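You operate a simulated robot arm through the tools that you are given. There is no shell and no other tool.

The job below is to be done with a simulated robot arm. You get a single attempt, and the scene is never put back.

Task
Pack the blue low tray on the top of the green table. At the end: the green block stands where the purple block stood; the purple block stands on top of the yellow float; the black disc from the top of the green table is in the blue low tray; the pink float from the top of the green table is in the blue low tray; whatever was shut is shut again. Leave all else as you found it, and nothing knocked over. Set down upright: float.

The check looks at the end state, three seconds after you hand in, the way a careful person would. Anything else that was tipped, shoved, dropped, spilled or broken makes it a failure.

Robot
A 6-joint arm with a two-finger gripper, fixed in place. Base frame: the origin is at the foot of the arm, x ahead of it, y to its left, z up; the work surface is at about z = 0. Lengths are in mm, angles in degrees, forces in N, time in s.
With the tool pointing down near the work surface it reaches from about 240 to 620 mm from the base axis. Its first joint turns from -66.0 to 66.0 degrees. Payload 1.37 kg.
The TCP is the grasp point between the finger pads, 22 mm short of the fingertips. In the tool frame z runs along the fingers and y along their closing line. The gripper opens to 92 mm; its body begins 65 mm behind the TCP.
Orientation is that of the tool frame in the base frame, as a unit quaternion [w, x, y, z]. With the fingers straight down and closing along the base's y, the tool's x points along the base's -x, its y along +y and its z along -z.

Tools
- The arm moves only by the tool move_arm. Its argument "motion" is one flat list of numbers, 7 for each row, row after row: the shift along the tool's x, y, z in cm, then the turn, a rotation vector about the tool's x, y, z in degrees, then the closure in counts, from 0 (fully open) to 255 (shut). In form: [dx, dy, dz, rx, ry, rz, hand, dx, dy, dz, rx, ry, rz, hand, ...]. A call has 1 to 20 rows; each row shifts and turns the commanded pose from where the row before left it, along the tool's axes as they then stand. Each row takes 0.2 s and may step no farther than 50 mm and 8.6 degrees from the row before; otherwise, or with a gripper value out of range, the whole call is refused. Where a pose cannot be reached the arm comes as near as it can. A force on the tool above 40 N (or 10 N above the force at the start of the call, whichever is more), or a blocked arm, ends the call early, and 0.2 s more pass. The fingers move at their own pace (about 59.9 mm/s each) and stop on an object; they squeeze with about 26 N. The grip force told is the motor's: it shows also when the fingers shut on nothing. Time passes only in rows, and 0.2 s behind the last, so rows that do not move let the fingers close. The reply holds the time, the measured pose of the TCP, the force on the tool along the base axes, the opening and the grip force, in the units named above and with some noise, with the torque about the TCP (base axes, N m) and any sound that the robot's microphone picked up, and new pictures: "pictures" is both (left out), scene, wrist or none.
- Cameras (640 x 400 px; columns grow to the right, rows downward): "scene" is fixed at [44.2, -454.9, 562.8]; the picture's right is [0.58, -0.82, 0.00], its down [-0.62, -0.44, -0.65] and it looks along [0.53, 0.38, -0.76] (base axes); focal length 277 px, centre (320, 200). "wrist" rides on the gripper at [71, 19, -102] in the tool frame; the picture's right is [-0.26, 0.97, 0.00], its down [-0.75, -0.20, -0.62] and it looks along [-0.60, -0.16, 0.78] (tool axes); focal length 280 px, centre (320, 200). There is no depth. A picture from a camera that has moved, and an enlarged one, comes with that camera's place and axes in the base frame and with its lens.
- zoom(camera, box): a new picture of the part [left, top, right, bottom] of that camera's present view, enlarged. The clock stands still meanwhile.
- hand_in(): hands the job in; it is judged then, once.

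Places have to be worked out from the pictures, the camera data and where the tool is seen. Open the gripper and draw the arm clear of the work before you hand the job in, unless the task says otherwise.

The tools are called after "Emit:" by a JSON object that holds its "api" and its "payload". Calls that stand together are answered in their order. move_arm: Moves the arm, as the interface text tells. Its arguments: {"type":"object","properties":{"motion":{"type":"array","items":{"type":"number"}},"pictures":{"type":"string","enum":["both","scene","wrist","none"]}},"required":["motion"]} The other tools are called the same way: zoom (camera, box) takes an enlarged picture of a part of a camera's view; hand_in () hands the job in.

At the start:

```text
t: 0.0
position: [348.6, 38.7, 259.6]
tcp_rot: [0.0, 0.0, 1.0, 0.0]
ft_force: [-0.5, 0.3, 0.1]
ft_torque: [0.03, -0.01, -0.02]
grip_width: 91.7
grasp_force: 0.1
```

scene: 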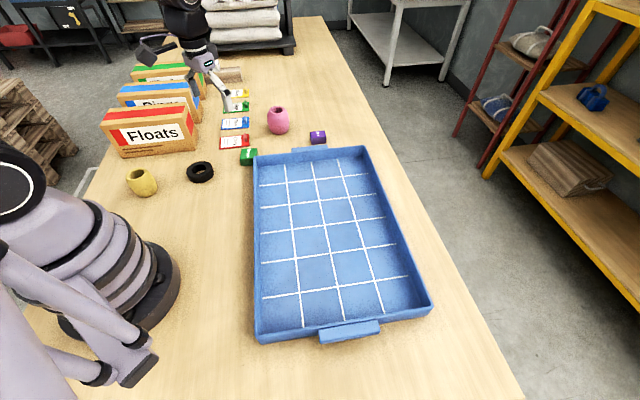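
wrist: 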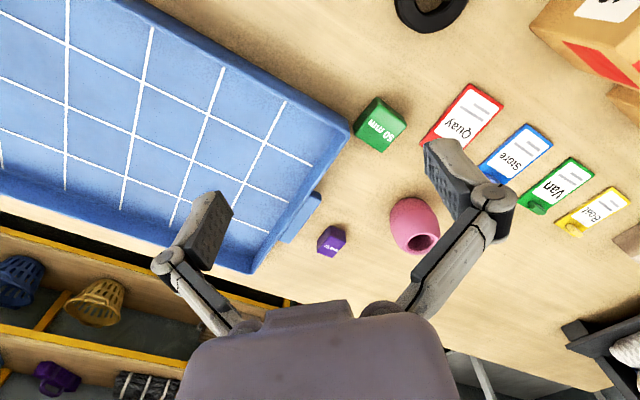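

I'll look closely at the scene first to locate all objects before moving.

Emit:
{"api": "zoom", "payload": {"camera": "scene", "box": [90, 60, 350, 222]}}

Emit:
{"api": "zoom", "payload": {"camera": "scene", "box": [120, 120, 340, 220]}}

Emit:
{"api": "zoom", "payload": {"camera": "wrist", "box": [280, 60, 640, 285]}}

```text
2.46 times, centred on (220, 141) of scene
camera zoom: at [44.2, -454.9, 562.8], right [0.58, -0.82, 0.0], down [-0.62, -0.44, -0.65], along [0.53, 0.38, -0.76], focal length 681 px, centre (566, 345)
```

zoom: 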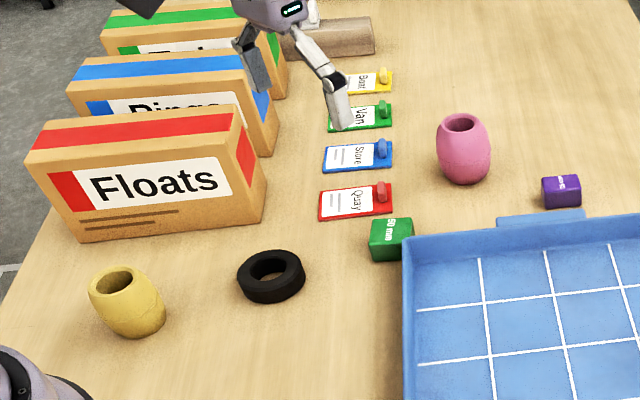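

```text
2.91 times, centred on (230, 170) of scene
camera zoom: at [44.2, -454.9, 562.8], right [0.58, -0.82, 0.0], down [-0.62, -0.44, -0.65], along [0.53, 0.38, -0.76], focal length 805 px, centre (582, 287)
```

zoom: 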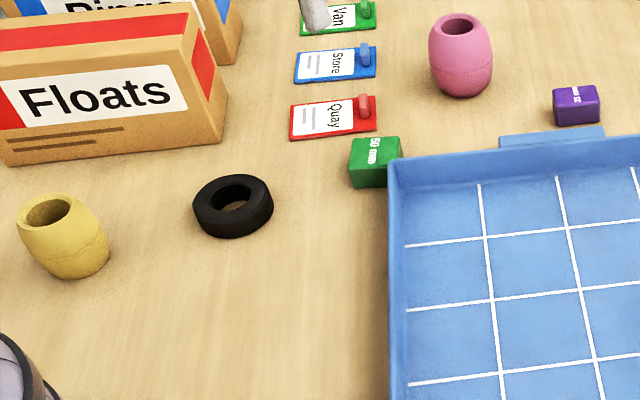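

```text
1.78 times, centred on (460, 172) of wrist
camera zoom: at [276.6, 57.4, 360.8], right [0.26, 0.97, 0.0], down [0.75, -0.2, 0.62], along [0.6, -0.16, -0.78], focal length 498 px, centre (71, 249)
```

zoom: 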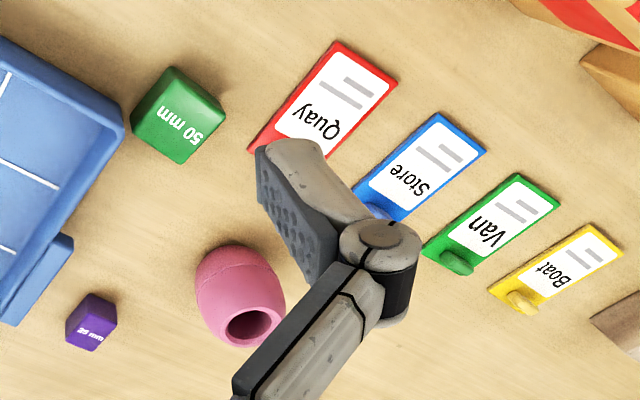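

The layout is becoming clear; I'll zoom in tightly on each object to get dimensions and orientations before moving.

Emit:
{"api": "zoom", "payload": {"camera": "scene", "box": [235, 100, 335, 163]}}

Emit:
{"api": "zoom", "payload": {"camera": "scene", "box": [115, 145, 225, 214]}}

Emit:
{"api": "zoom", "payload": {"camera": "wrist", "box": [280, 80, 460, 270]}}

Emit:
{"api": "zoom", "payload": {"camera": "scene", "box": [235, 135, 445, 350]}}

```text
6.35 times, centred on (285, 132) of scene
camera zoom: at [44.2, -454.9, 562.8], right [0.58, -0.82, 0.0], down [-0.62, -0.44, -0.65], along [0.53, 0.38, -0.76], focal length 1757 px, centre (542, 635)
```

zoom: 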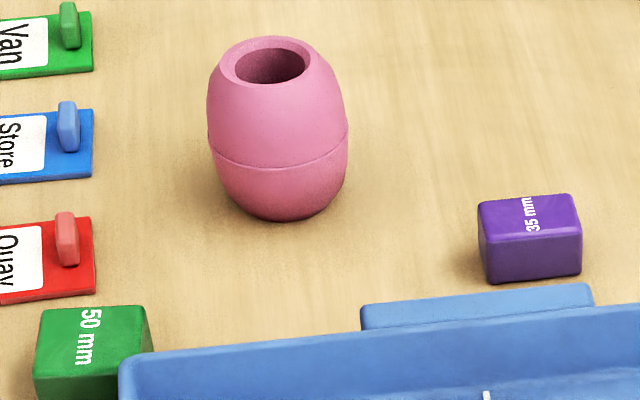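

```text
5.80 times, centred on (170, 180) of scene
camera zoom: at [44.2, -454.9, 562.8], right [0.58, -0.82, 0.0], down [-0.62, -0.44, -0.65], along [0.53, 0.38, -0.76], focal length 1604 px, centre (1190, 319)
```

zoom: 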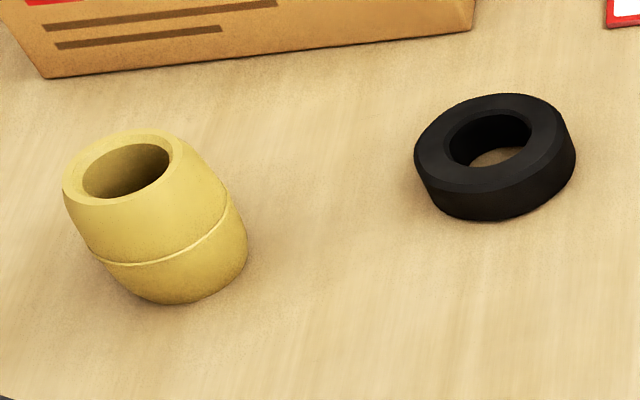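

```text
2.11 times, centred on (370, 175) of wrist
camera zoom: at [276.6, 57.4, 360.8], right [0.26, 0.97, 0.0], down [0.75, -0.2, 0.62], along [0.6, -0.16, -0.78], focal length 590 px, centre (215, 253)
```

zoom: 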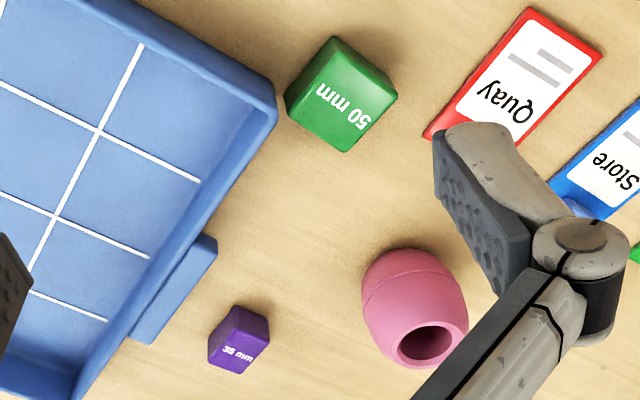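

```text
1.86 times, centred on (340, 242) of scene
camera zoom: at [44.2, -454.9, 562.8], right [0.58, -0.82, 0.0], down [-0.62, -0.44, -0.65], along [0.53, 0.38, -0.76], focal length 515 px, centre (283, 121)
```

zoom: 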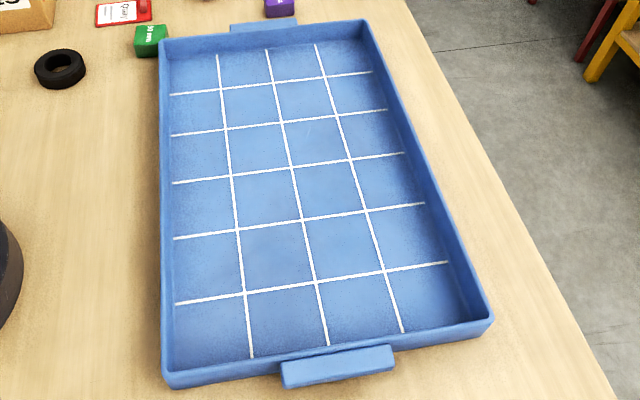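

The purple block (35 mm) sits near (636,-20) and the pink float near (616,124), both at the edge of reach. I'll move the wrist camera forward at the same height for a better view.

Emit:
{"api": "move_arm", "payload": {"motion": [-3.5, 2, 0, 0, 0, 0, 0, -3.5, 2, 0, 0, 0, 0, 0, -3, 2, 0, 0, 0, 0, 0, 0, 0, 0, 0, 0, 0, 0], "pictures": "both"}}

```text
t: 1.0
position: [449.5, 99.8, 258.5]
tcp_rot: [0.0, 0.001, 1.0, 0.001]
ft_force: [0.7, -0.9, -0.8]
ft_torque: [-0.01, 0.01, -0.02]
grip_width: 92.2
grasp_force: 0.1
camera wrist: at [377.0, 118.1, 360.2], right [0.26, 0.96, 0.0], down [0.75, -0.2, 0.63], along [0.6, -0.16, -0.78], focal length 280 px, centre (320, 200)
```

scene: 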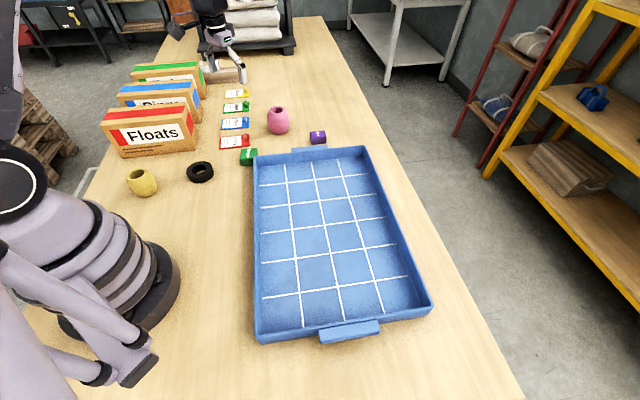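
wrist: 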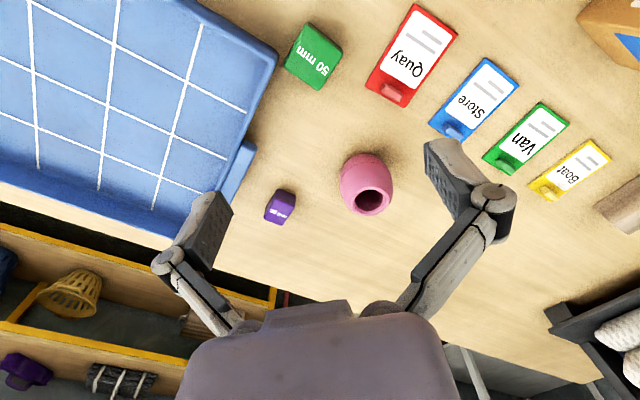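

Emit:
{"api": "zoom", "payload": {"camera": "wrist", "box": [230, 130, 410, 242]}}

Emit:
{"api": "zoom", "payload": {"camera": "wrist", "box": [240, 10, 420, 122]}}

```text
3.56 times, centred on (320, 186) of wrist
camera zoom: at [377.0, 118.1, 360.2], right [0.26, 0.96, 0.0], down [0.75, -0.2, 0.63], along [0.6, -0.16, -0.78], focal length 997 px, centre (320, 250)
```

zoom: 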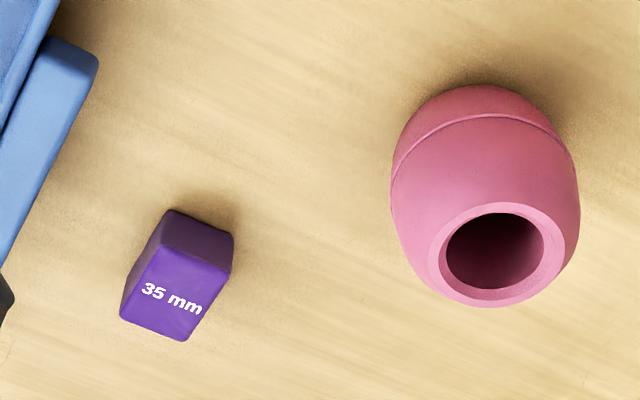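

```text
3.56 times, centred on (330, 66) of wrist
camera zoom: at [377.0, 118.1, 360.2], right [0.26, 0.96, 0.0], down [0.75, -0.2, 0.63], along [0.6, -0.16, -0.78], focal length 997 px, centre (284, 676)
```

zoom: 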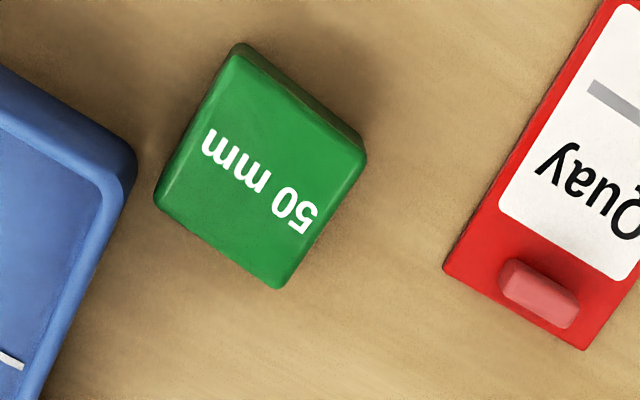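

Readings: purple is about 48×31×27 mm, turned 45°, centred near (640,-20). Pink is centred near (618,122) and 70 mm tall; green is about 45 mm, centred near (441,93). I'll turn the tool 45° so it closes across purple's narrow side, then move out towards it while staying high, to check reach.

Emit:
{"api": "move_arm", "payload": {"motion": [0, 0, 0, 0, 0, 7.5, 30, 0, 0, 0, 0, 0, 7.5, 60, 0, 0, 0, 0, 0, 7.5, 60, 0, 0, 0, 0, 0, 7.5, 60, 0, 0, 0, 0, 0, 7.5, 60, 0, 0, 0, 0, 0, 7.5, 60, -3.26, 1.0, 2.17, 0, 0, 0, 60, -3.26, 1.0, 2.17, 0, 0, 0, 60, -3.26, 1.0, 2.17, 0, 0, 0, 60, -3.26, 1.0, 2.17, 0, 0, 0, 60, -3.26, 1.0, 2.17, 0, 0, 0, 60, 0, 0, 0, 0, 0, 0, 60], "pictures": "both"}}

```text
t: 3.6
position: [598.5, 19.6, 152.9]
tcp_rot: [0.0, 0.383, 0.924, 0.0]
ft_force: [0.1, 0.7, 0.3]
ft_torque: [-0.01, 0.03, -0.03]
grip_width: 70.3
grasp_force: 0.0
camera wrist: at [561.4, 81.9, 252.3], right [0.87, 0.5, 0.0], down [0.39, -0.68, 0.62], along [0.31, -0.54, -0.78], focal length 280 px, centre (320, 200)
```

scene: 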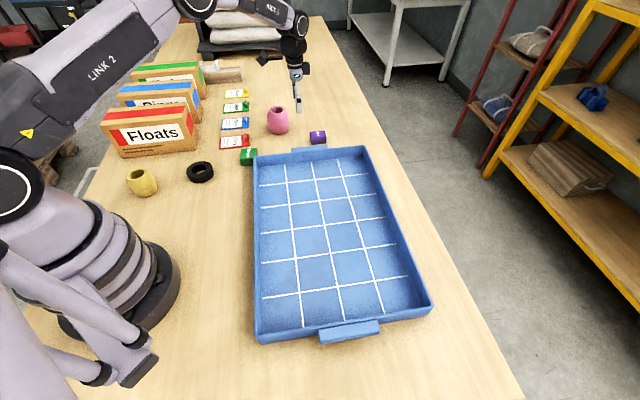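
wrist: 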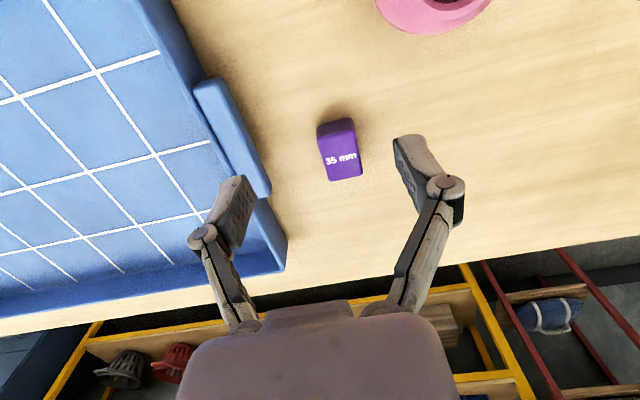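

Reached (598,20,153) without trouble, and purple is clearly in view between the fingers' line of sight. Zooming for precise location.

Emit:
{"api": "zoom", "payload": {"camera": "wrist", "box": [280, 100, 400, 200]}}

Emit:
{"api": "zoom", "payload": {"camera": "wrist", "box": [160, 60, 480, 260]}}

```text
4.00 times, centred on (340, 150) of wrist
camera zoom: at [561.4, 81.9, 252.3], right [0.87, 0.5, 0.0], down [0.39, -0.68, 0.62], along [0.31, -0.54, -0.78], focal length 1122 px, centre (240, 400)
```

zoom: 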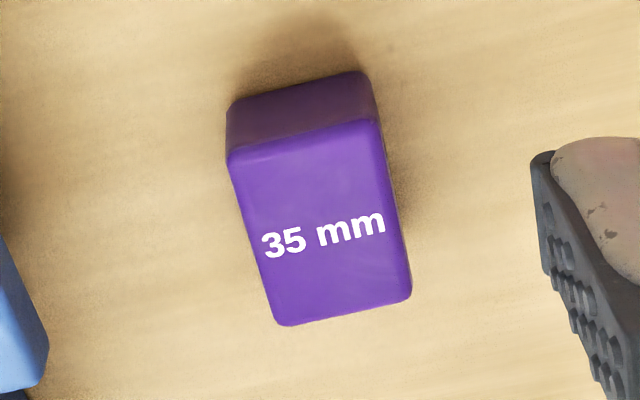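

```text
2.00 times, centred on (320, 160) of wrist
camera zoom: at [561.4, 81.9, 252.3], right [0.87, 0.5, 0.0], down [0.39, -0.68, 0.62], along [0.31, -0.54, -0.78], focal length 561 px, centre (320, 280)
```

zoom: 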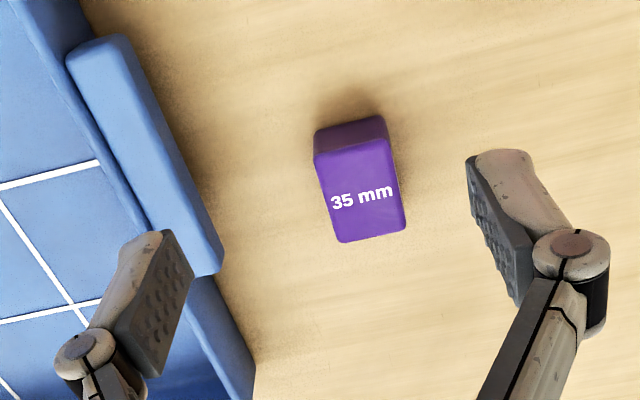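

Purple refined to centre (643,-21), about 34 × 47 × 27 mm, with its long axis along (1,-1). It is beyond the vertical reach, so I'll tilt the tool 17° outward about its closing axis and come to about z=75 above it.

Emit:
{"api": "move_arm", "payload": {"motion": [0, 0, 0, 0, -8.5, 0, 60, 0, 0, 0, 0, -8.5, 0, 60, -1.163, 0.13, 2.98, 0, 0, 0, 60, -1.163, 0.13, 2.98, 0, 0, 0, 60, -1.163, 0.13, 2.98, 0, 0, 0, 60, 0, 0, 0, 0, 0, 0, 60, 0, 0, 0, 0, 0, 0, 60], "pictures": "both"}}

```text
t: 5.2
position: [644.7, -19.9, 76.8]
tcp_rot: [0.136, 0.379, 0.914, -0.057]
ft_force: [0.5, -0.3, 0.4]
ft_torque: [-0.03, 0.02, -0.01]
grip_width: 70.3
grasp_force: 0.1
camera wrist: at [588.3, 61.3, 152.3], right [0.86, 0.51, 0.08], down [0.24, -0.52, 0.82], along [0.45, -0.69, -0.57], focal length 280 px, centre (320, 200)
```

scene: 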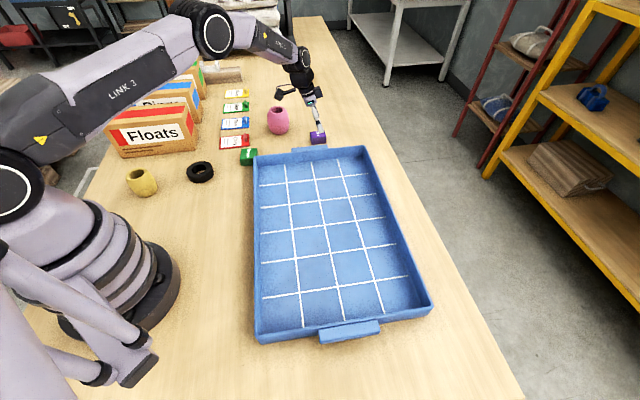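
wrist: 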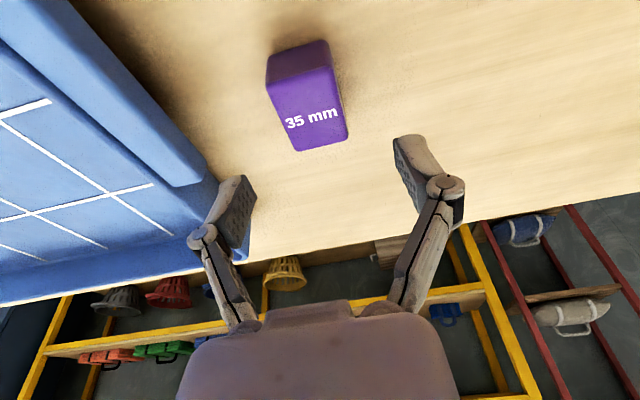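

Pose reached accurately with the tilt. I'll check purple's position relative to the tool once more before going down.

Emit:
{"api": "zoom", "payload": {"camera": "wrist", "box": [230, 20, 390, 170]}}

Emit:
{"api": "zoom", "payload": {"camera": "scene", "box": [250, 60, 370, 170]}}

```text
2.67 times, centred on (310, 95) of wrist
camera zoom: at [588.3, 61.3, 152.3], right [0.86, 0.51, 0.08], down [0.24, -0.52, 0.82], along [0.45, -0.69, -0.57], focal length 748 px, centre (347, 480)
```

zoom: 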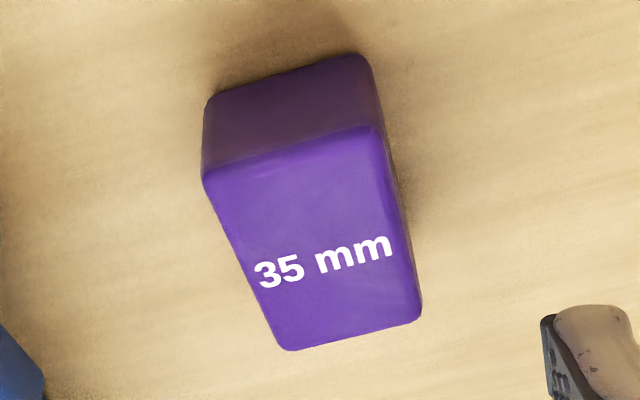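

```text
3.64 times, centred on (310, 115) of scene
camera zoom: at [44.2, -454.9, 562.8], right [0.58, -0.82, 0.0], down [-0.62, -0.44, -0.65], along [0.53, 0.38, -0.76], focal length 1006 px, centre (356, 509)
```

zoom: 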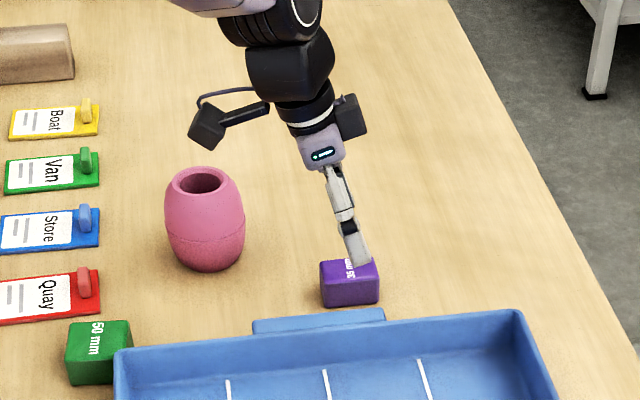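

Purple's centre confirmed at (643.3,-21.2), matching within a millimetre. Descending vertically to TCP z≈28 with the fingers straddling the narrow sides.

Emit:
{"api": "move_arm", "payload": {"motion": [0.557, -0.02, 1.49, 0, 0, 0, 60, 0.557, -0.02, 1.49, 0, 0, 0, 60, 0.557, -0.02, 1.48, 0, 0, 0, 60, 0, 0, 0, 0, 0, 0, 60], "pictures": "both"}}

```text
t: 6.2
position: [643.1, -20.1, 27.9]
tcp_rot: [0.136, 0.378, 0.914, -0.056]
ft_force: [0.2, 0.8, 0.0]
ft_torque: [-0.01, -0.01, 0.0]
grip_width: 70.3
grasp_force: 0.1
camera wrist: at [586.1, 62.8, 103.9], right [0.86, 0.51, 0.08], down [0.24, -0.52, 0.82], along [0.45, -0.69, -0.57], focal length 280 px, centre (320, 200)
```

scene: 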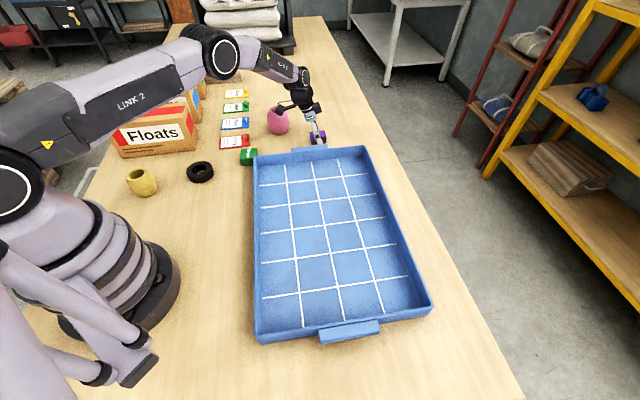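
wrist: 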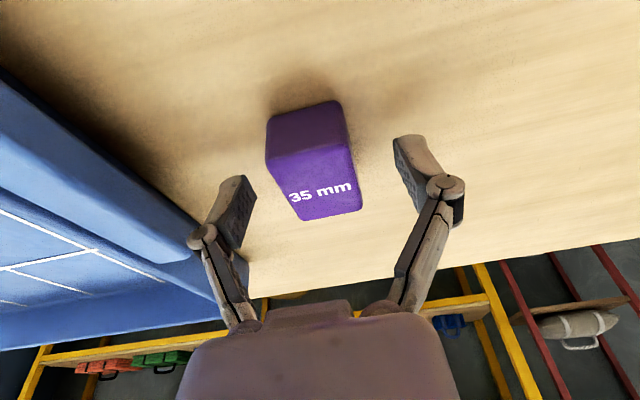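

Tool is at z≈28 around the block with no contact force; closing the fingers now.

Emit:
{"api": "move_arm", "payload": {"motion": [0, 0, 0, 0, 0, 0, 255, 0, 0, 0, 0, 0, 0, 255, 0, 0, 0, 0, 0, 0, 255, 0, 0, 0, 0, 0, 0, 255], "pictures": "wrist"}}

```text
t: 7.2
position: [643.0, -19.9, 28.0]
tcp_rot: [0.136, 0.379, 0.914, -0.057]
ft_force: [-0.1, -0.2, 1.2]
ft_torque: [0.04, 0.0, 0.01]
grip_width: 34.0
grasp_force: 25.7
camera wrist: at [586.2, 62.7, 104.3], right [0.86, 0.51, 0.08], down [0.24, -0.52, 0.82], along [0.45, -0.69, -0.57], focal length 280 px, centre (320, 200)
```

wrist: 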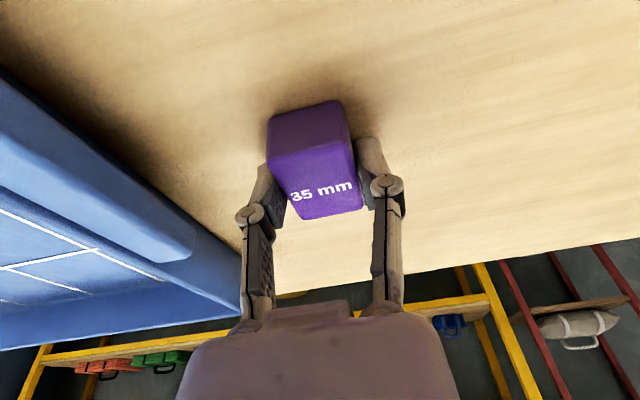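

Gripped at 34 mm with 25.7 N. Lifting straight up 150 mm, keeping the tilt so the block stays level.

Emit:
{"api": "move_arm", "payload": {"motion": [-0.2924, 0, -0.9563, 0, 0, 0, 255, -1.17, 0, -3.825, 0, 0, 0, 255, -1.17, 0, -3.825, 0, 0, 0, 255, -1.17, 0, -3.825, 0, 0, 0, 255, -0.585, 0, -1.913, 0, 0, 0, 255, 0, 0, 0, 0, 0, 0, 255], "pictures": "both"}}

```text
t: 8.6
position: [641.2, -16.2, 177.1]
tcp_rot: [0.136, 0.379, 0.914, -0.057]
ft_force: [0.5, -0.1, -0.4]
ft_torque: [0.0, -0.03, 0.01]
grip_width: 34.1
grasp_force: 25.8
camera wrist: at [584.8, 64.9, 254.0], right [0.86, 0.51, 0.08], down [0.24, -0.52, 0.82], along [0.45, -0.68, -0.57], focal length 280 px, centre (320, 200)
```

scene: 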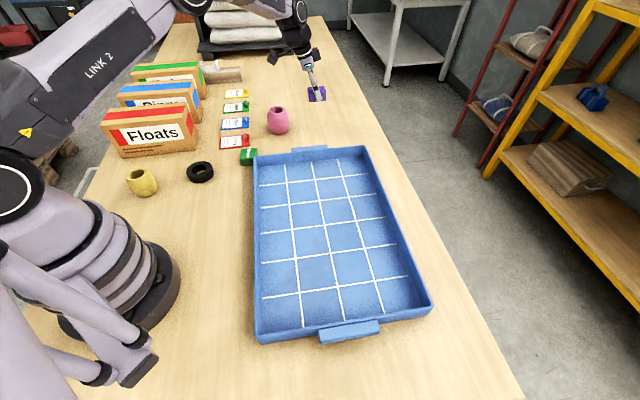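
wrist: 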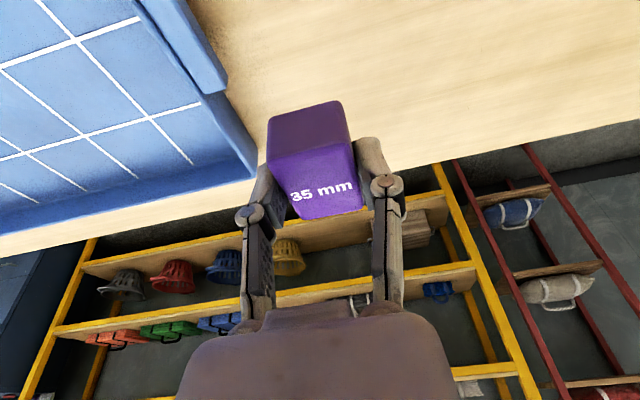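

Block held level and clear. Carrying it across at about z=190 to hover near the yellow float.

Emit:
{"api": "move_arm", "payload": {"motion": [3.754, -1.308, -1.257, 0, 0, 0, 255, 3.754, -1.308, -1.257, 0, 0, 0, 255, 3.754, -1.308, -1.257, 0, 0, 0, 255, 3.754, -1.308, -1.257, 0, 0, 0, 255, 3.754, -1.308, -1.257, 0, 0, 0, 255, 3.754, -1.308, -1.257, 0, 0, 0, 255, 3.754, -1.308, -1.257, 0, 0, 0, 255, 3.754, -1.308, -1.257, 0, 0, 0, 255, 3.754, -1.308, -1.257, 0, 0, 0, 255, 3.754, -1.308, -1.257, 0, 0, 0, 255, 3.754, -1.308, -1.257, 0, 0, 0, 255, 3.754, -1.308, -1.257, 0, 0, 0, 255, 0, 0, 0, 0, 0, 0, 255, 0, 0, 0, 0, 0, 0, 255], "pictures": "both"}}

```text
t: 11.6
position: [194.3, 205.2, 191.8]
tcp_rot: [0.137, 0.378, 0.914, -0.056]
ft_force: [-0.8, 0.4, -0.4]
ft_torque: [0.02, 0.02, -0.01]
grip_width: 34.2
grasp_force: 26.1
camera wrist: at [137.8, 288.4, 268.0], right [0.86, 0.51, 0.08], down [0.24, -0.52, 0.82], along [0.45, -0.69, -0.57], focal length 280 px, centre (320, 200)
```

scene: 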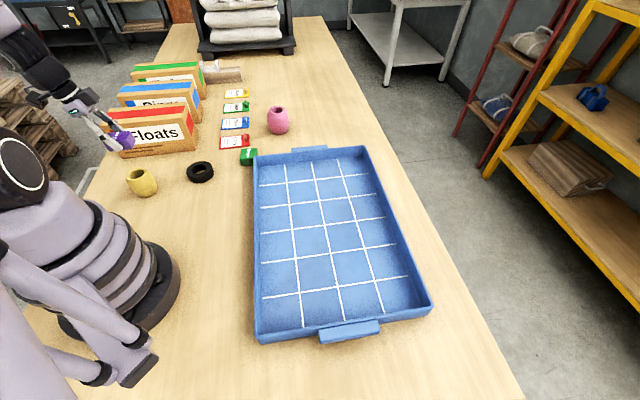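
wrist: 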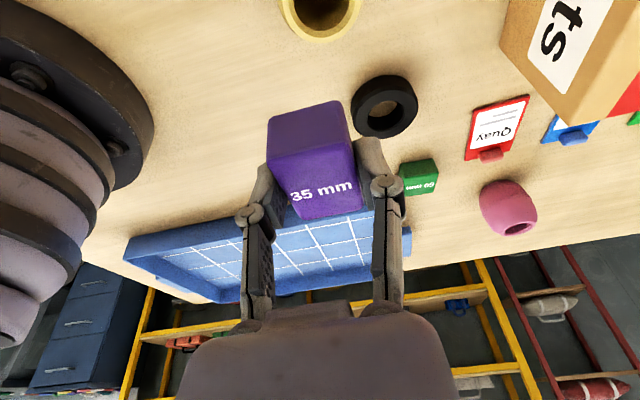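

Reached the hover pose. The yellow float appears at the top of the wrist view; zooming to locate its ring and the disc.

Emit:
{"api": "zoom", "payload": {"camera": "wrist", "box": [240, 0, 440, 140]}}

Emit:
{"api": "zoom", "payload": {"camera": "scene", "box": [60, 100, 220, 220]}}

```text
2.86 times, centred on (340, 70) of wrist
camera zoom: at [137.8, 288.4, 268.0], right [0.86, 0.51, 0.08], down [0.24, -0.52, 0.82], along [0.45, -0.69, -0.57], focal length 801 px, centre (263, 571)
```

zoom: 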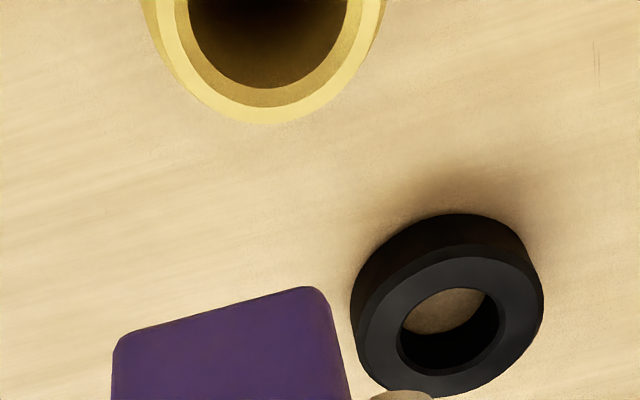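

```text
3.33 times, centred on (140, 160) of scene
camera zoom: at [44.2, -454.9, 562.8], right [0.58, -0.82, 0.0], down [-0.62, -0.44, -0.65], along [0.53, 0.38, -0.76], focal length 922 px, centre (920, 333)
```

zoom: 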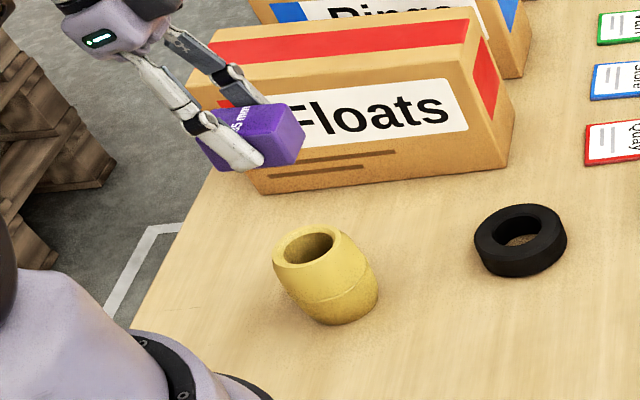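

The float's ring triangulates to centre ≈(189.5,233) with its top at z≈61 (hole radius ~18 mm), so the 47 mm block will span it. Moving to just above it (TCP z≈120, block bottom ≈92).

Emit:
{"api": "move_arm", "payload": {"motion": [1.457, 0.543, 2.037, 0, 0, 0, 255, 1.457, 0.543, 2.037, 0, 0, 0, 255, 1.457, 0.543, 2.037, 0, 0, 0, 255, 0, 0, 0, 0, 0, 0, 255, 0, 0, 0, 0, 0, 0, 255], "pictures": "both"}}

Emit:
{"api": "zoom", "payload": {"camera": "scene", "box": [70, 110, 230, 220]}}

Emit:
{"api": "zoom", "payload": {"camera": "wrist", "box": [220, 0, 440, 220]}}

```text
t: 12.8
position: [188.7, 234.1, 119.3]
tcp_rot: [0.137, 0.379, 0.913, -0.057]
ft_force: [0.5, -0.2, -1.2]
ft_torque: [0.02, 0.01, 0.0]
grip_width: 34.2
grasp_force: 26.3
camera wrist: at [132.6, 316.6, 195.9], right [0.86, 0.51, 0.08], down [0.24, -0.52, 0.82], along [0.45, -0.69, -0.57], focal length 280 px, centre (320, 200)
```

scene: 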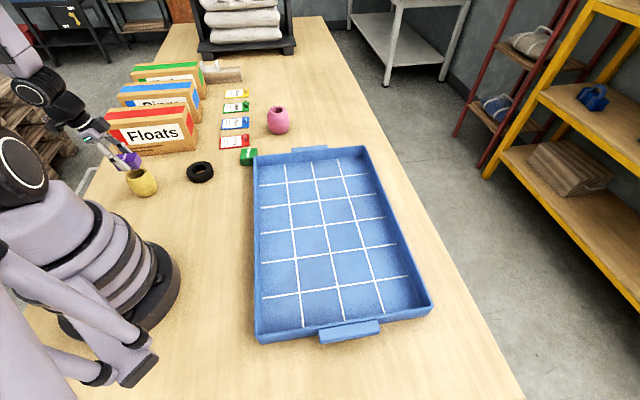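
wrist: 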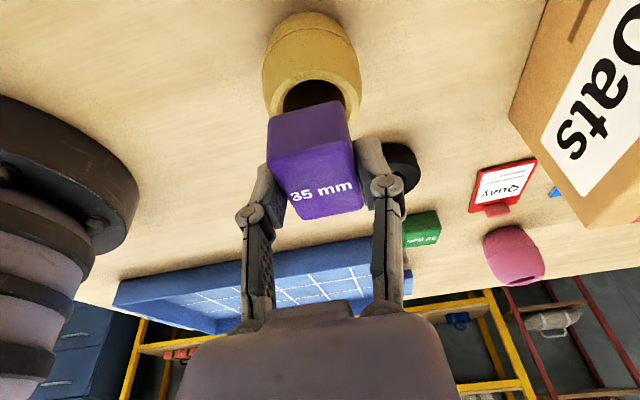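

```text
3.64 times, centred on (150, 165) of scene
camera zoom: at [44.2, -454.9, 562.8], right [0.58, -0.82, 0.0], down [-0.62, -0.44, -0.65], along [0.53, 0.38, -0.76], focal length 1006 px, centre (938, 327)
```

zoom: 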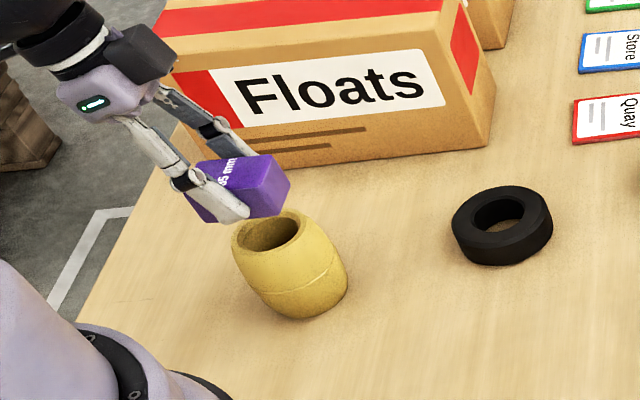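

```text
1.82 times, centred on (330, 110) of wrist
camera zoom: at [132.6, 316.6, 195.9], right [0.86, 0.51, 0.08], down [0.24, -0.52, 0.82], along [0.45, -0.69, -0.57], focal length 510 px, centre (302, 364)
```

zoom: 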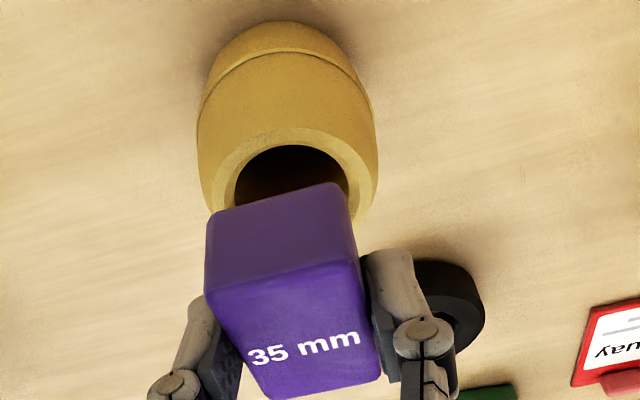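

Block is centred over the ring (float centre ≈(189,234)). Lowering to leave only a few millimetres of gap.

Emit:
{"api": "move_arm", "payload": {"motion": [0.43, 0.018, 1.228, 0, 0, 0, 255, 0.43, 0.018, 1.228, 0, 0, 0, 255, 0, 0, 0, 0, 0, 0, 255, 0, 0, 0, 0, 0, 0, 255], "pictures": "both"}}

Emit:
{"api": "zoom", "payload": {"camera": "scene", "box": [100, 130, 180, 205]}}

Emit:
{"api": "zoom", "payload": {"camera": "wrist", "box": [220, 20, 420, 220]}}

```text
t: 13.8
position: [193.7, 243.1, 101.6]
tcp_rot: [0.136, 0.378, 0.914, -0.059]
ft_force: [0.8, -1.1, -0.1]
ft_torque: [0.01, -0.02, 0.02]
grip_width: 33.9
grasp_force: 25.8
out of reach, approached as far as the arm can: row 2
camera wrist: at [136.5, 325.1, 175.9], right [0.86, 0.51, 0.07], down [0.24, -0.52, 0.82], along [0.45, -0.69, -0.57], focal length 280 px, centre (320, 200)
```

scene: 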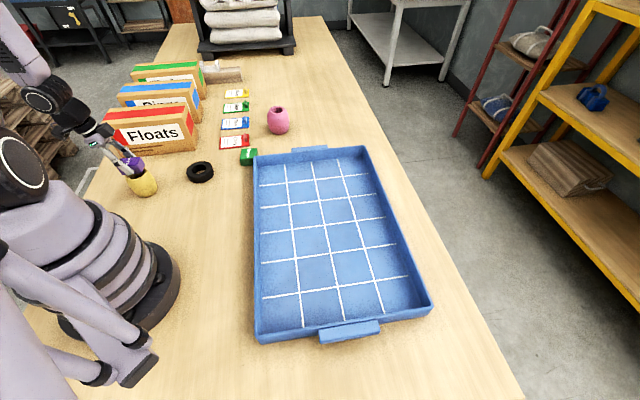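
wrist: 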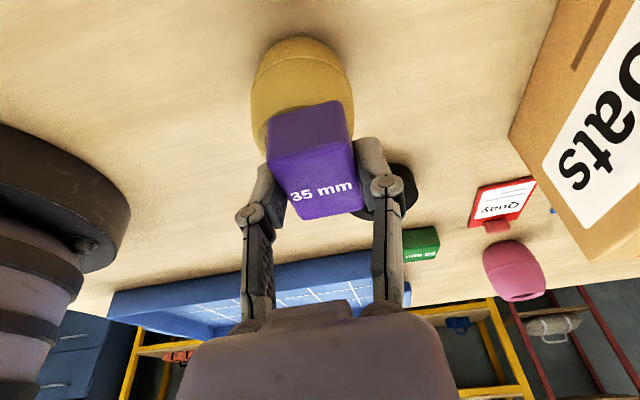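

```text
5.33 times, centred on (140, 168) of scene
camera zoom: at [44.2, -454.9, 562.8], right [0.58, -0.82, 0.0], down [-0.62, -0.44, -0.65], along [0.53, 0.38, -0.76], focal length 1476 px, centre (1280, 373)
```

zoom: 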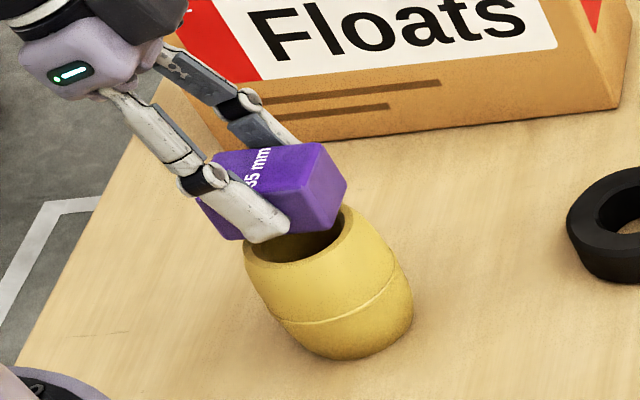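

```text
2.00 times, centred on (320, 120) of wrist
camera zoom: at [136.5, 325.1, 175.9], right [0.86, 0.51, 0.07], down [0.24, -0.52, 0.82], along [0.45, -0.69, -0.57], focal length 561 px, centre (320, 360)
```

zoom: 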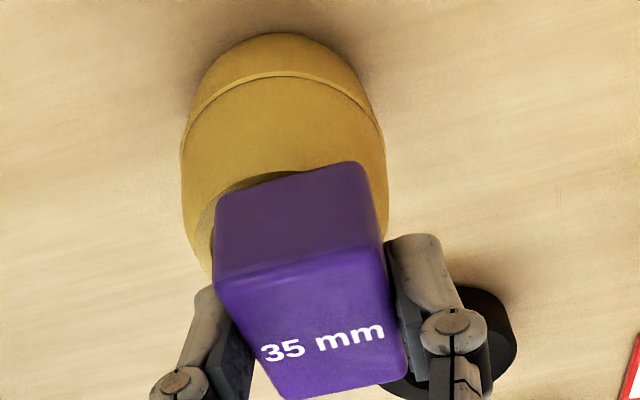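

That pose (sideways tilt this close in) is out of reach, so the arm stopped about 10 mm above the ring without contact. I'll back up, set the block down in free table space near (350,60), and regrasp it with a vertical tool, which does reach the yellow float.

Emit:
{"api": "move_arm", "payload": {"motion": [-0.585, 0, -1.913, 0, 0, 0, 255, -0.877, 0, -2.869, 0, 0, 0, 255, -0.877, 0, -2.869, 0, 0, 0, 255, 0, 0, 0, 0, 0, 0, 255], "pictures": "scene"}}

```text
t: 14.8
position: [194.7, 242.6, 178.6]
tcp_rot: [0.136, 0.379, 0.914, -0.056]
ft_force: [-0.7, -0.1, -1.0]
ft_torque: [0.0, -0.02, -0.01]
grip_width: 34.2
grasp_force: 26.2
```

scene: 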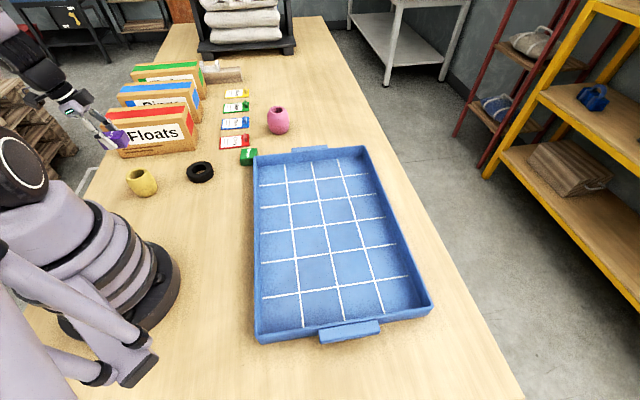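

Clear at z≈178 again. Moving to above the free spot near (350,60).

Emit:
{"api": "move_arm", "payload": {"motion": [-3.683, -0.307, 1.613, 0, 0, 0, 255, -3.683, -0.307, 1.613, 0, 0, 0, 255, -3.683, -0.307, 1.613, 0, 0, 0, 255, -3.683, -0.307, 1.613, 0, 0, 0, 255, -3.683, -0.307, 1.613, 0, 0, 0, 255, -3.683, -0.307, 1.613, 0, 0, 0, 255, 0, 0, 0, 0, 0, 0, 255, 0, 0, 0, 0, 0, 0, 255], "pictures": "both"}}

```text
t: 16.6
position: [349.7, 60.2, 151.8]
tcp_rot: [0.137, 0.378, 0.914, -0.055]
ft_force: [0.5, 0.4, -1.0]
ft_torque: [-0.01, 0.04, -0.01]
grip_width: 34.2
grasp_force: 25.8
camera wrist: at [293.2, 141.2, 228.1], right [0.86, 0.51, 0.08], down [0.24, -0.52, 0.82], along [0.45, -0.69, -0.57], focal length 280 px, centre (320, 200)
```

scene: 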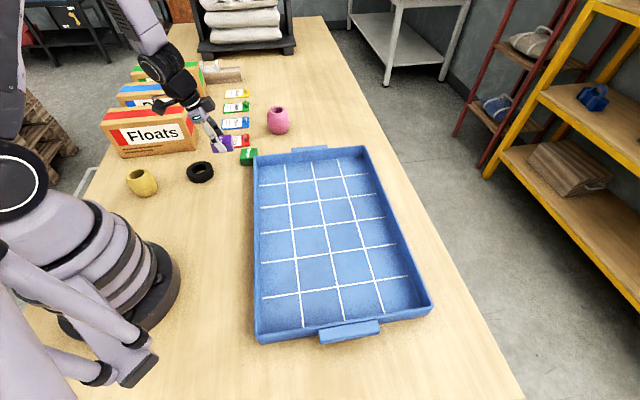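
wrist: 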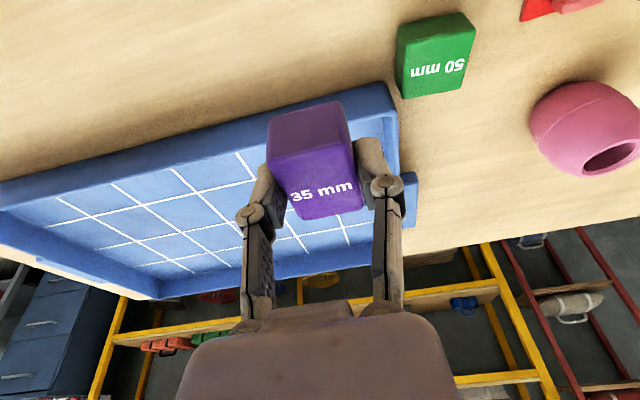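

At (349,59,151), the spot beneath is clear: tray edge ~60 mm away, green ~95 mm away. Lowering to about z=42 first.

Emit:
{"api": "move_arm", "payload": {"motion": [1.072, 0, 3.506, 0, 0, 0, 255, 1.072, 0, 3.506, 0, 0, 0, 255, 1.072, 0, 3.506, 0, 0, 0, 255, 0, 0, 0, 0, 0, 0, 255, 0, 0, 0, 0, 0, 0, 255], "pictures": "both"}}

Emit:
{"api": "zoom", "payload": {"camera": "scene", "box": [170, 110, 290, 200]}}

```text
t: 17.8
position: [372.4, 67.0, 58.4]
tcp_rot: [0.135, 0.379, 0.914, -0.059]
ft_force: [1.1, 0.5, -0.9]
ft_torque: [-0.03, 0.03, -0.01]
grip_width: 34.1
grasp_force: 25.8
out of reach, approached as far as the arm can: row 2, 3
camera wrist: at [316.3, 150.0, 133.3], right [0.86, 0.51, 0.07], down [0.24, -0.52, 0.82], along [0.45, -0.69, -0.57], focal length 280 px, centre (320, 200)
```

scene: 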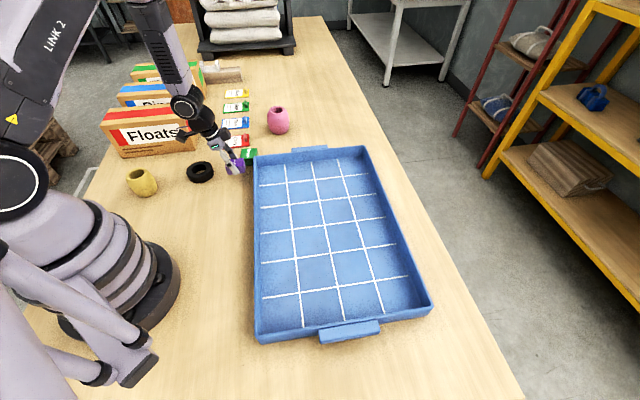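
wrist: 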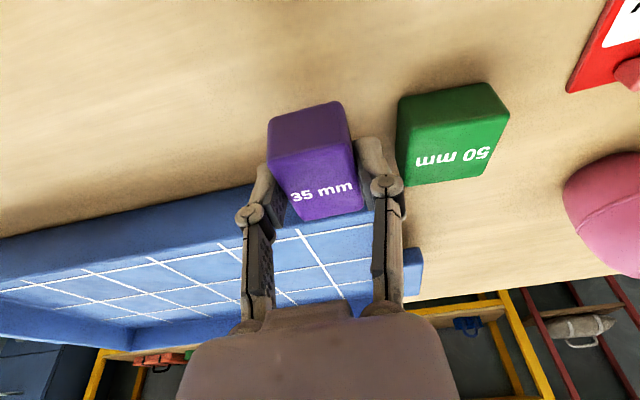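

```text
4.44 times, centred on (230, 155) of scene
camera zoom: at [44.2, -454.9, 562.8], right [0.58, -0.82, 0.0], down [-0.62, -0.44, -0.65], along [0.53, 0.38, -0.76], focal length 1230 px, centre (720, 400)
```

zoom: 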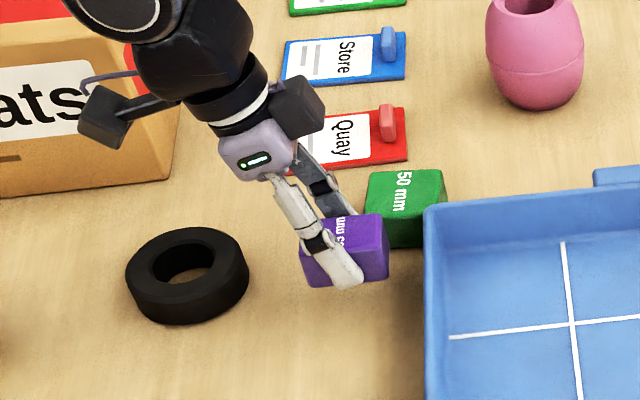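

Again clamped: with this outward tilt the inner reach limit is ~380 mm at low height (no contact occurred). I'll raise up and use a free spot farther out instead, near (540,65) between green, pink and the tray.

Emit:
{"api": "move_arm", "payload": {"motion": [-1.014, 0, -3.315, 0, 0, 0, 255, -1.014, 0, -3.315, 0, 0, 0, 255, -1.014, 0, -3.315, 0, 0, 0, 255, -2.72, 2.8, 1.0, 0, 0, 0, 255, -2.72, 2.8, 1.0, 0, 0, 0, 255, -2.72, 2.8, 1.0, 0, 0, 0, 255, -2.72, 2.8, 1.0, 0, 0, 0, 255, 0, 0, 0, 0, 0, 0, 255, 0, 0, 0, 0, 0, 0, 255], "pictures": "both"}}

```text
t: 19.8
position: [534.4, 64.4, 156.0]
tcp_rot: [0.136, 0.378, 0.914, -0.057]
ft_force: [0.7, 0.2, -1.3]
ft_torque: [0.0, 0.0, 0.0]
grip_width: 34.2
grasp_force: 25.9
camera wrist: at [477.3, 146.6, 232.1], right [0.86, 0.51, 0.08], down [0.24, -0.52, 0.82], along [0.45, -0.69, -0.57], focal length 280 px, centre (320, 200)
```

scene: 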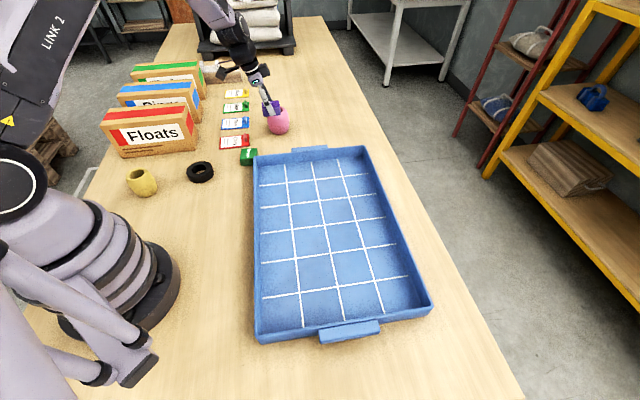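
wrist: 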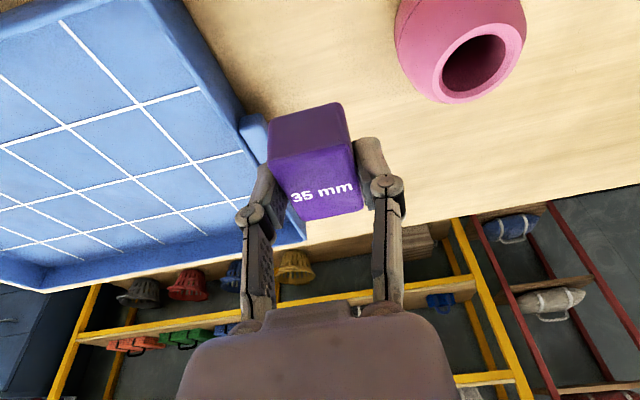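

TCP is at (533,64,155); pink re-confirmed at (619,121). Lowering at about (538,62) to z≈35, checking that it stays reachable.

Emit:
{"api": "move_arm", "payload": {"motion": [0.76, 0.053, 2.905, 0, 0, 0, 255, 0.76, 0.053, 2.905, 0, 0, 0, 255, 0.76, 0.053, 2.905, 0, 0, 0, 255, 0.76, 0.053, 2.905, 0, 0, 0, 255, 0, 0, 0, 0, 0, 0, 255, 0, 0, 0, 0, 0, 0, 255], "pictures": "both"}}

Emit:
{"api": "zoom", "payload": {"camera": "scene", "box": [230, 70, 350, 170]}}

```text
t: 21.2
position: [535.7, 62.5, 35.4]
tcp_rot: [0.137, 0.378, 0.914, -0.057]
ft_force: [-0.4, -0.5, -0.2]
ft_torque: [-0.01, 0.02, -0.03]
grip_width: 34.2
grasp_force: 26.0
camera wrist: at [481.1, 144.8, 111.1], right [0.86, 0.51, 0.08], down [0.24, -0.52, 0.82], along [0.45, -0.69, -0.57], focal length 280 px, centre (320, 200)
```

scene: 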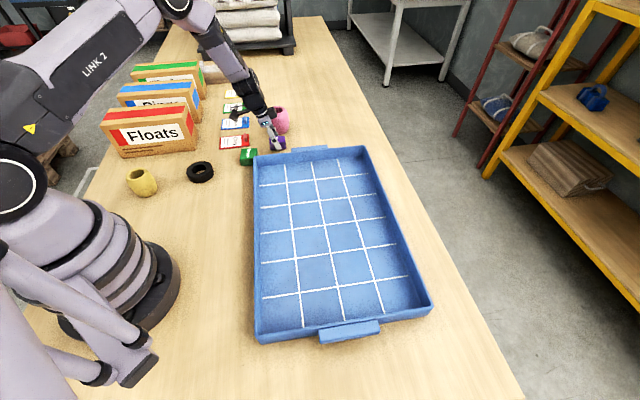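
wrist: 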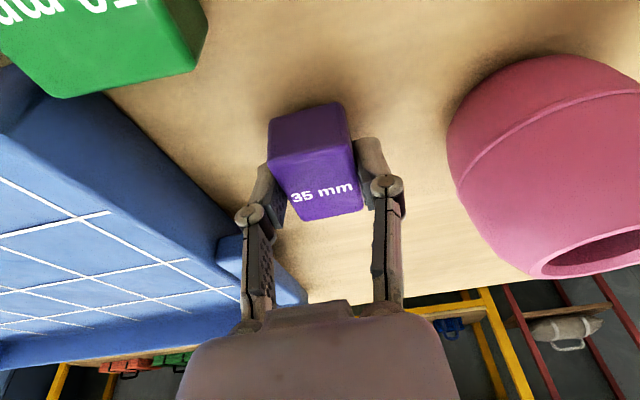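

```text
4.00 times, centred on (290, 120) of scene
camera zoom: at [44.2, -454.9, 562.8], right [0.58, -0.82, 0.0], down [-0.62, -0.44, -0.65], along [0.53, 0.38, -0.76], focal length 1107 px, centre (440, 520)
```

zoom: 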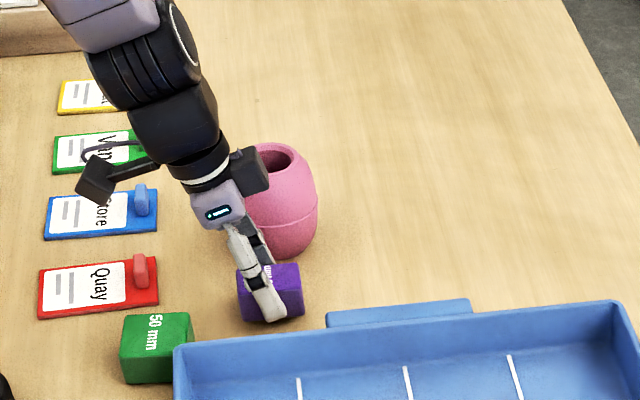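

Reached fine here. Lowering the last ~6.5 mm so the block just meets the table.

Emit:
{"api": "move_arm", "payload": {"motion": [0.095, 0, 0.311, 0, 0, 0, 255, 0.095, 0, 0.311, 0, 0, 0, 255, 0, 0, 0, 0, 0, 0, 255, 0, 0, 0, 0, 0, 0, 255], "pictures": "none"}}

```text
t: 22.2
position: [536.7, 63.3, 29.6]
tcp_rot: [0.136, 0.379, 0.914, -0.057]
ft_force: [-0.3, 0.3, -0.5]
ft_torque: [-0.01, -0.04, -0.01]
grip_width: 33.9
grasp_force: 25.5
```

No contact force yet, within ~1 mm of the table. Releasing.

Emit:
{"api": "move_arm", "payload": {"motion": [0, 0, 0, 0, 0, 0, 150, 0, 0, 0, 0, 0, 0, 90, 0, 0, 0, 0, 0, 0, 70, 0, 0, 0, 0, 0, 0, 70, 0, 0, 0, 0, 0, 0, 70], "pictures": "wrist"}}

```text
t: 23.4
position: [535.7, 62.1, 28.9]
tcp_rot: [0.137, 0.378, 0.914, -0.057]
ft_force: [0.1, 1.0, -1.1]
ft_torque: [-0.01, -0.03, 0.03]
grip_width: 66.8
grasp_force: 0.0
camera wrist: at [480.6, 144.8, 104.7], right [0.86, 0.51, 0.08], down [0.24, -0.52, 0.82], along [0.45, -0.69, -0.57], focal length 280 px, centre (320, 200)
```

wrist: 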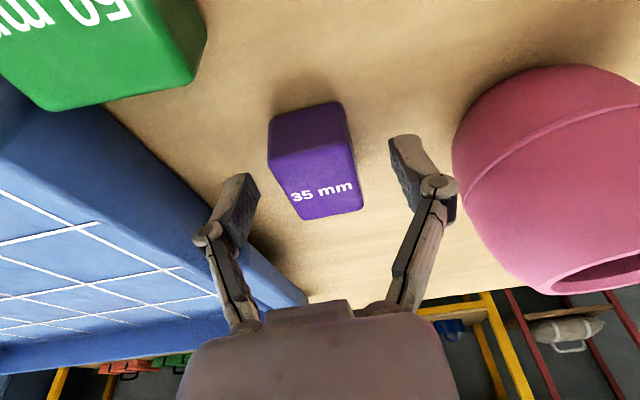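

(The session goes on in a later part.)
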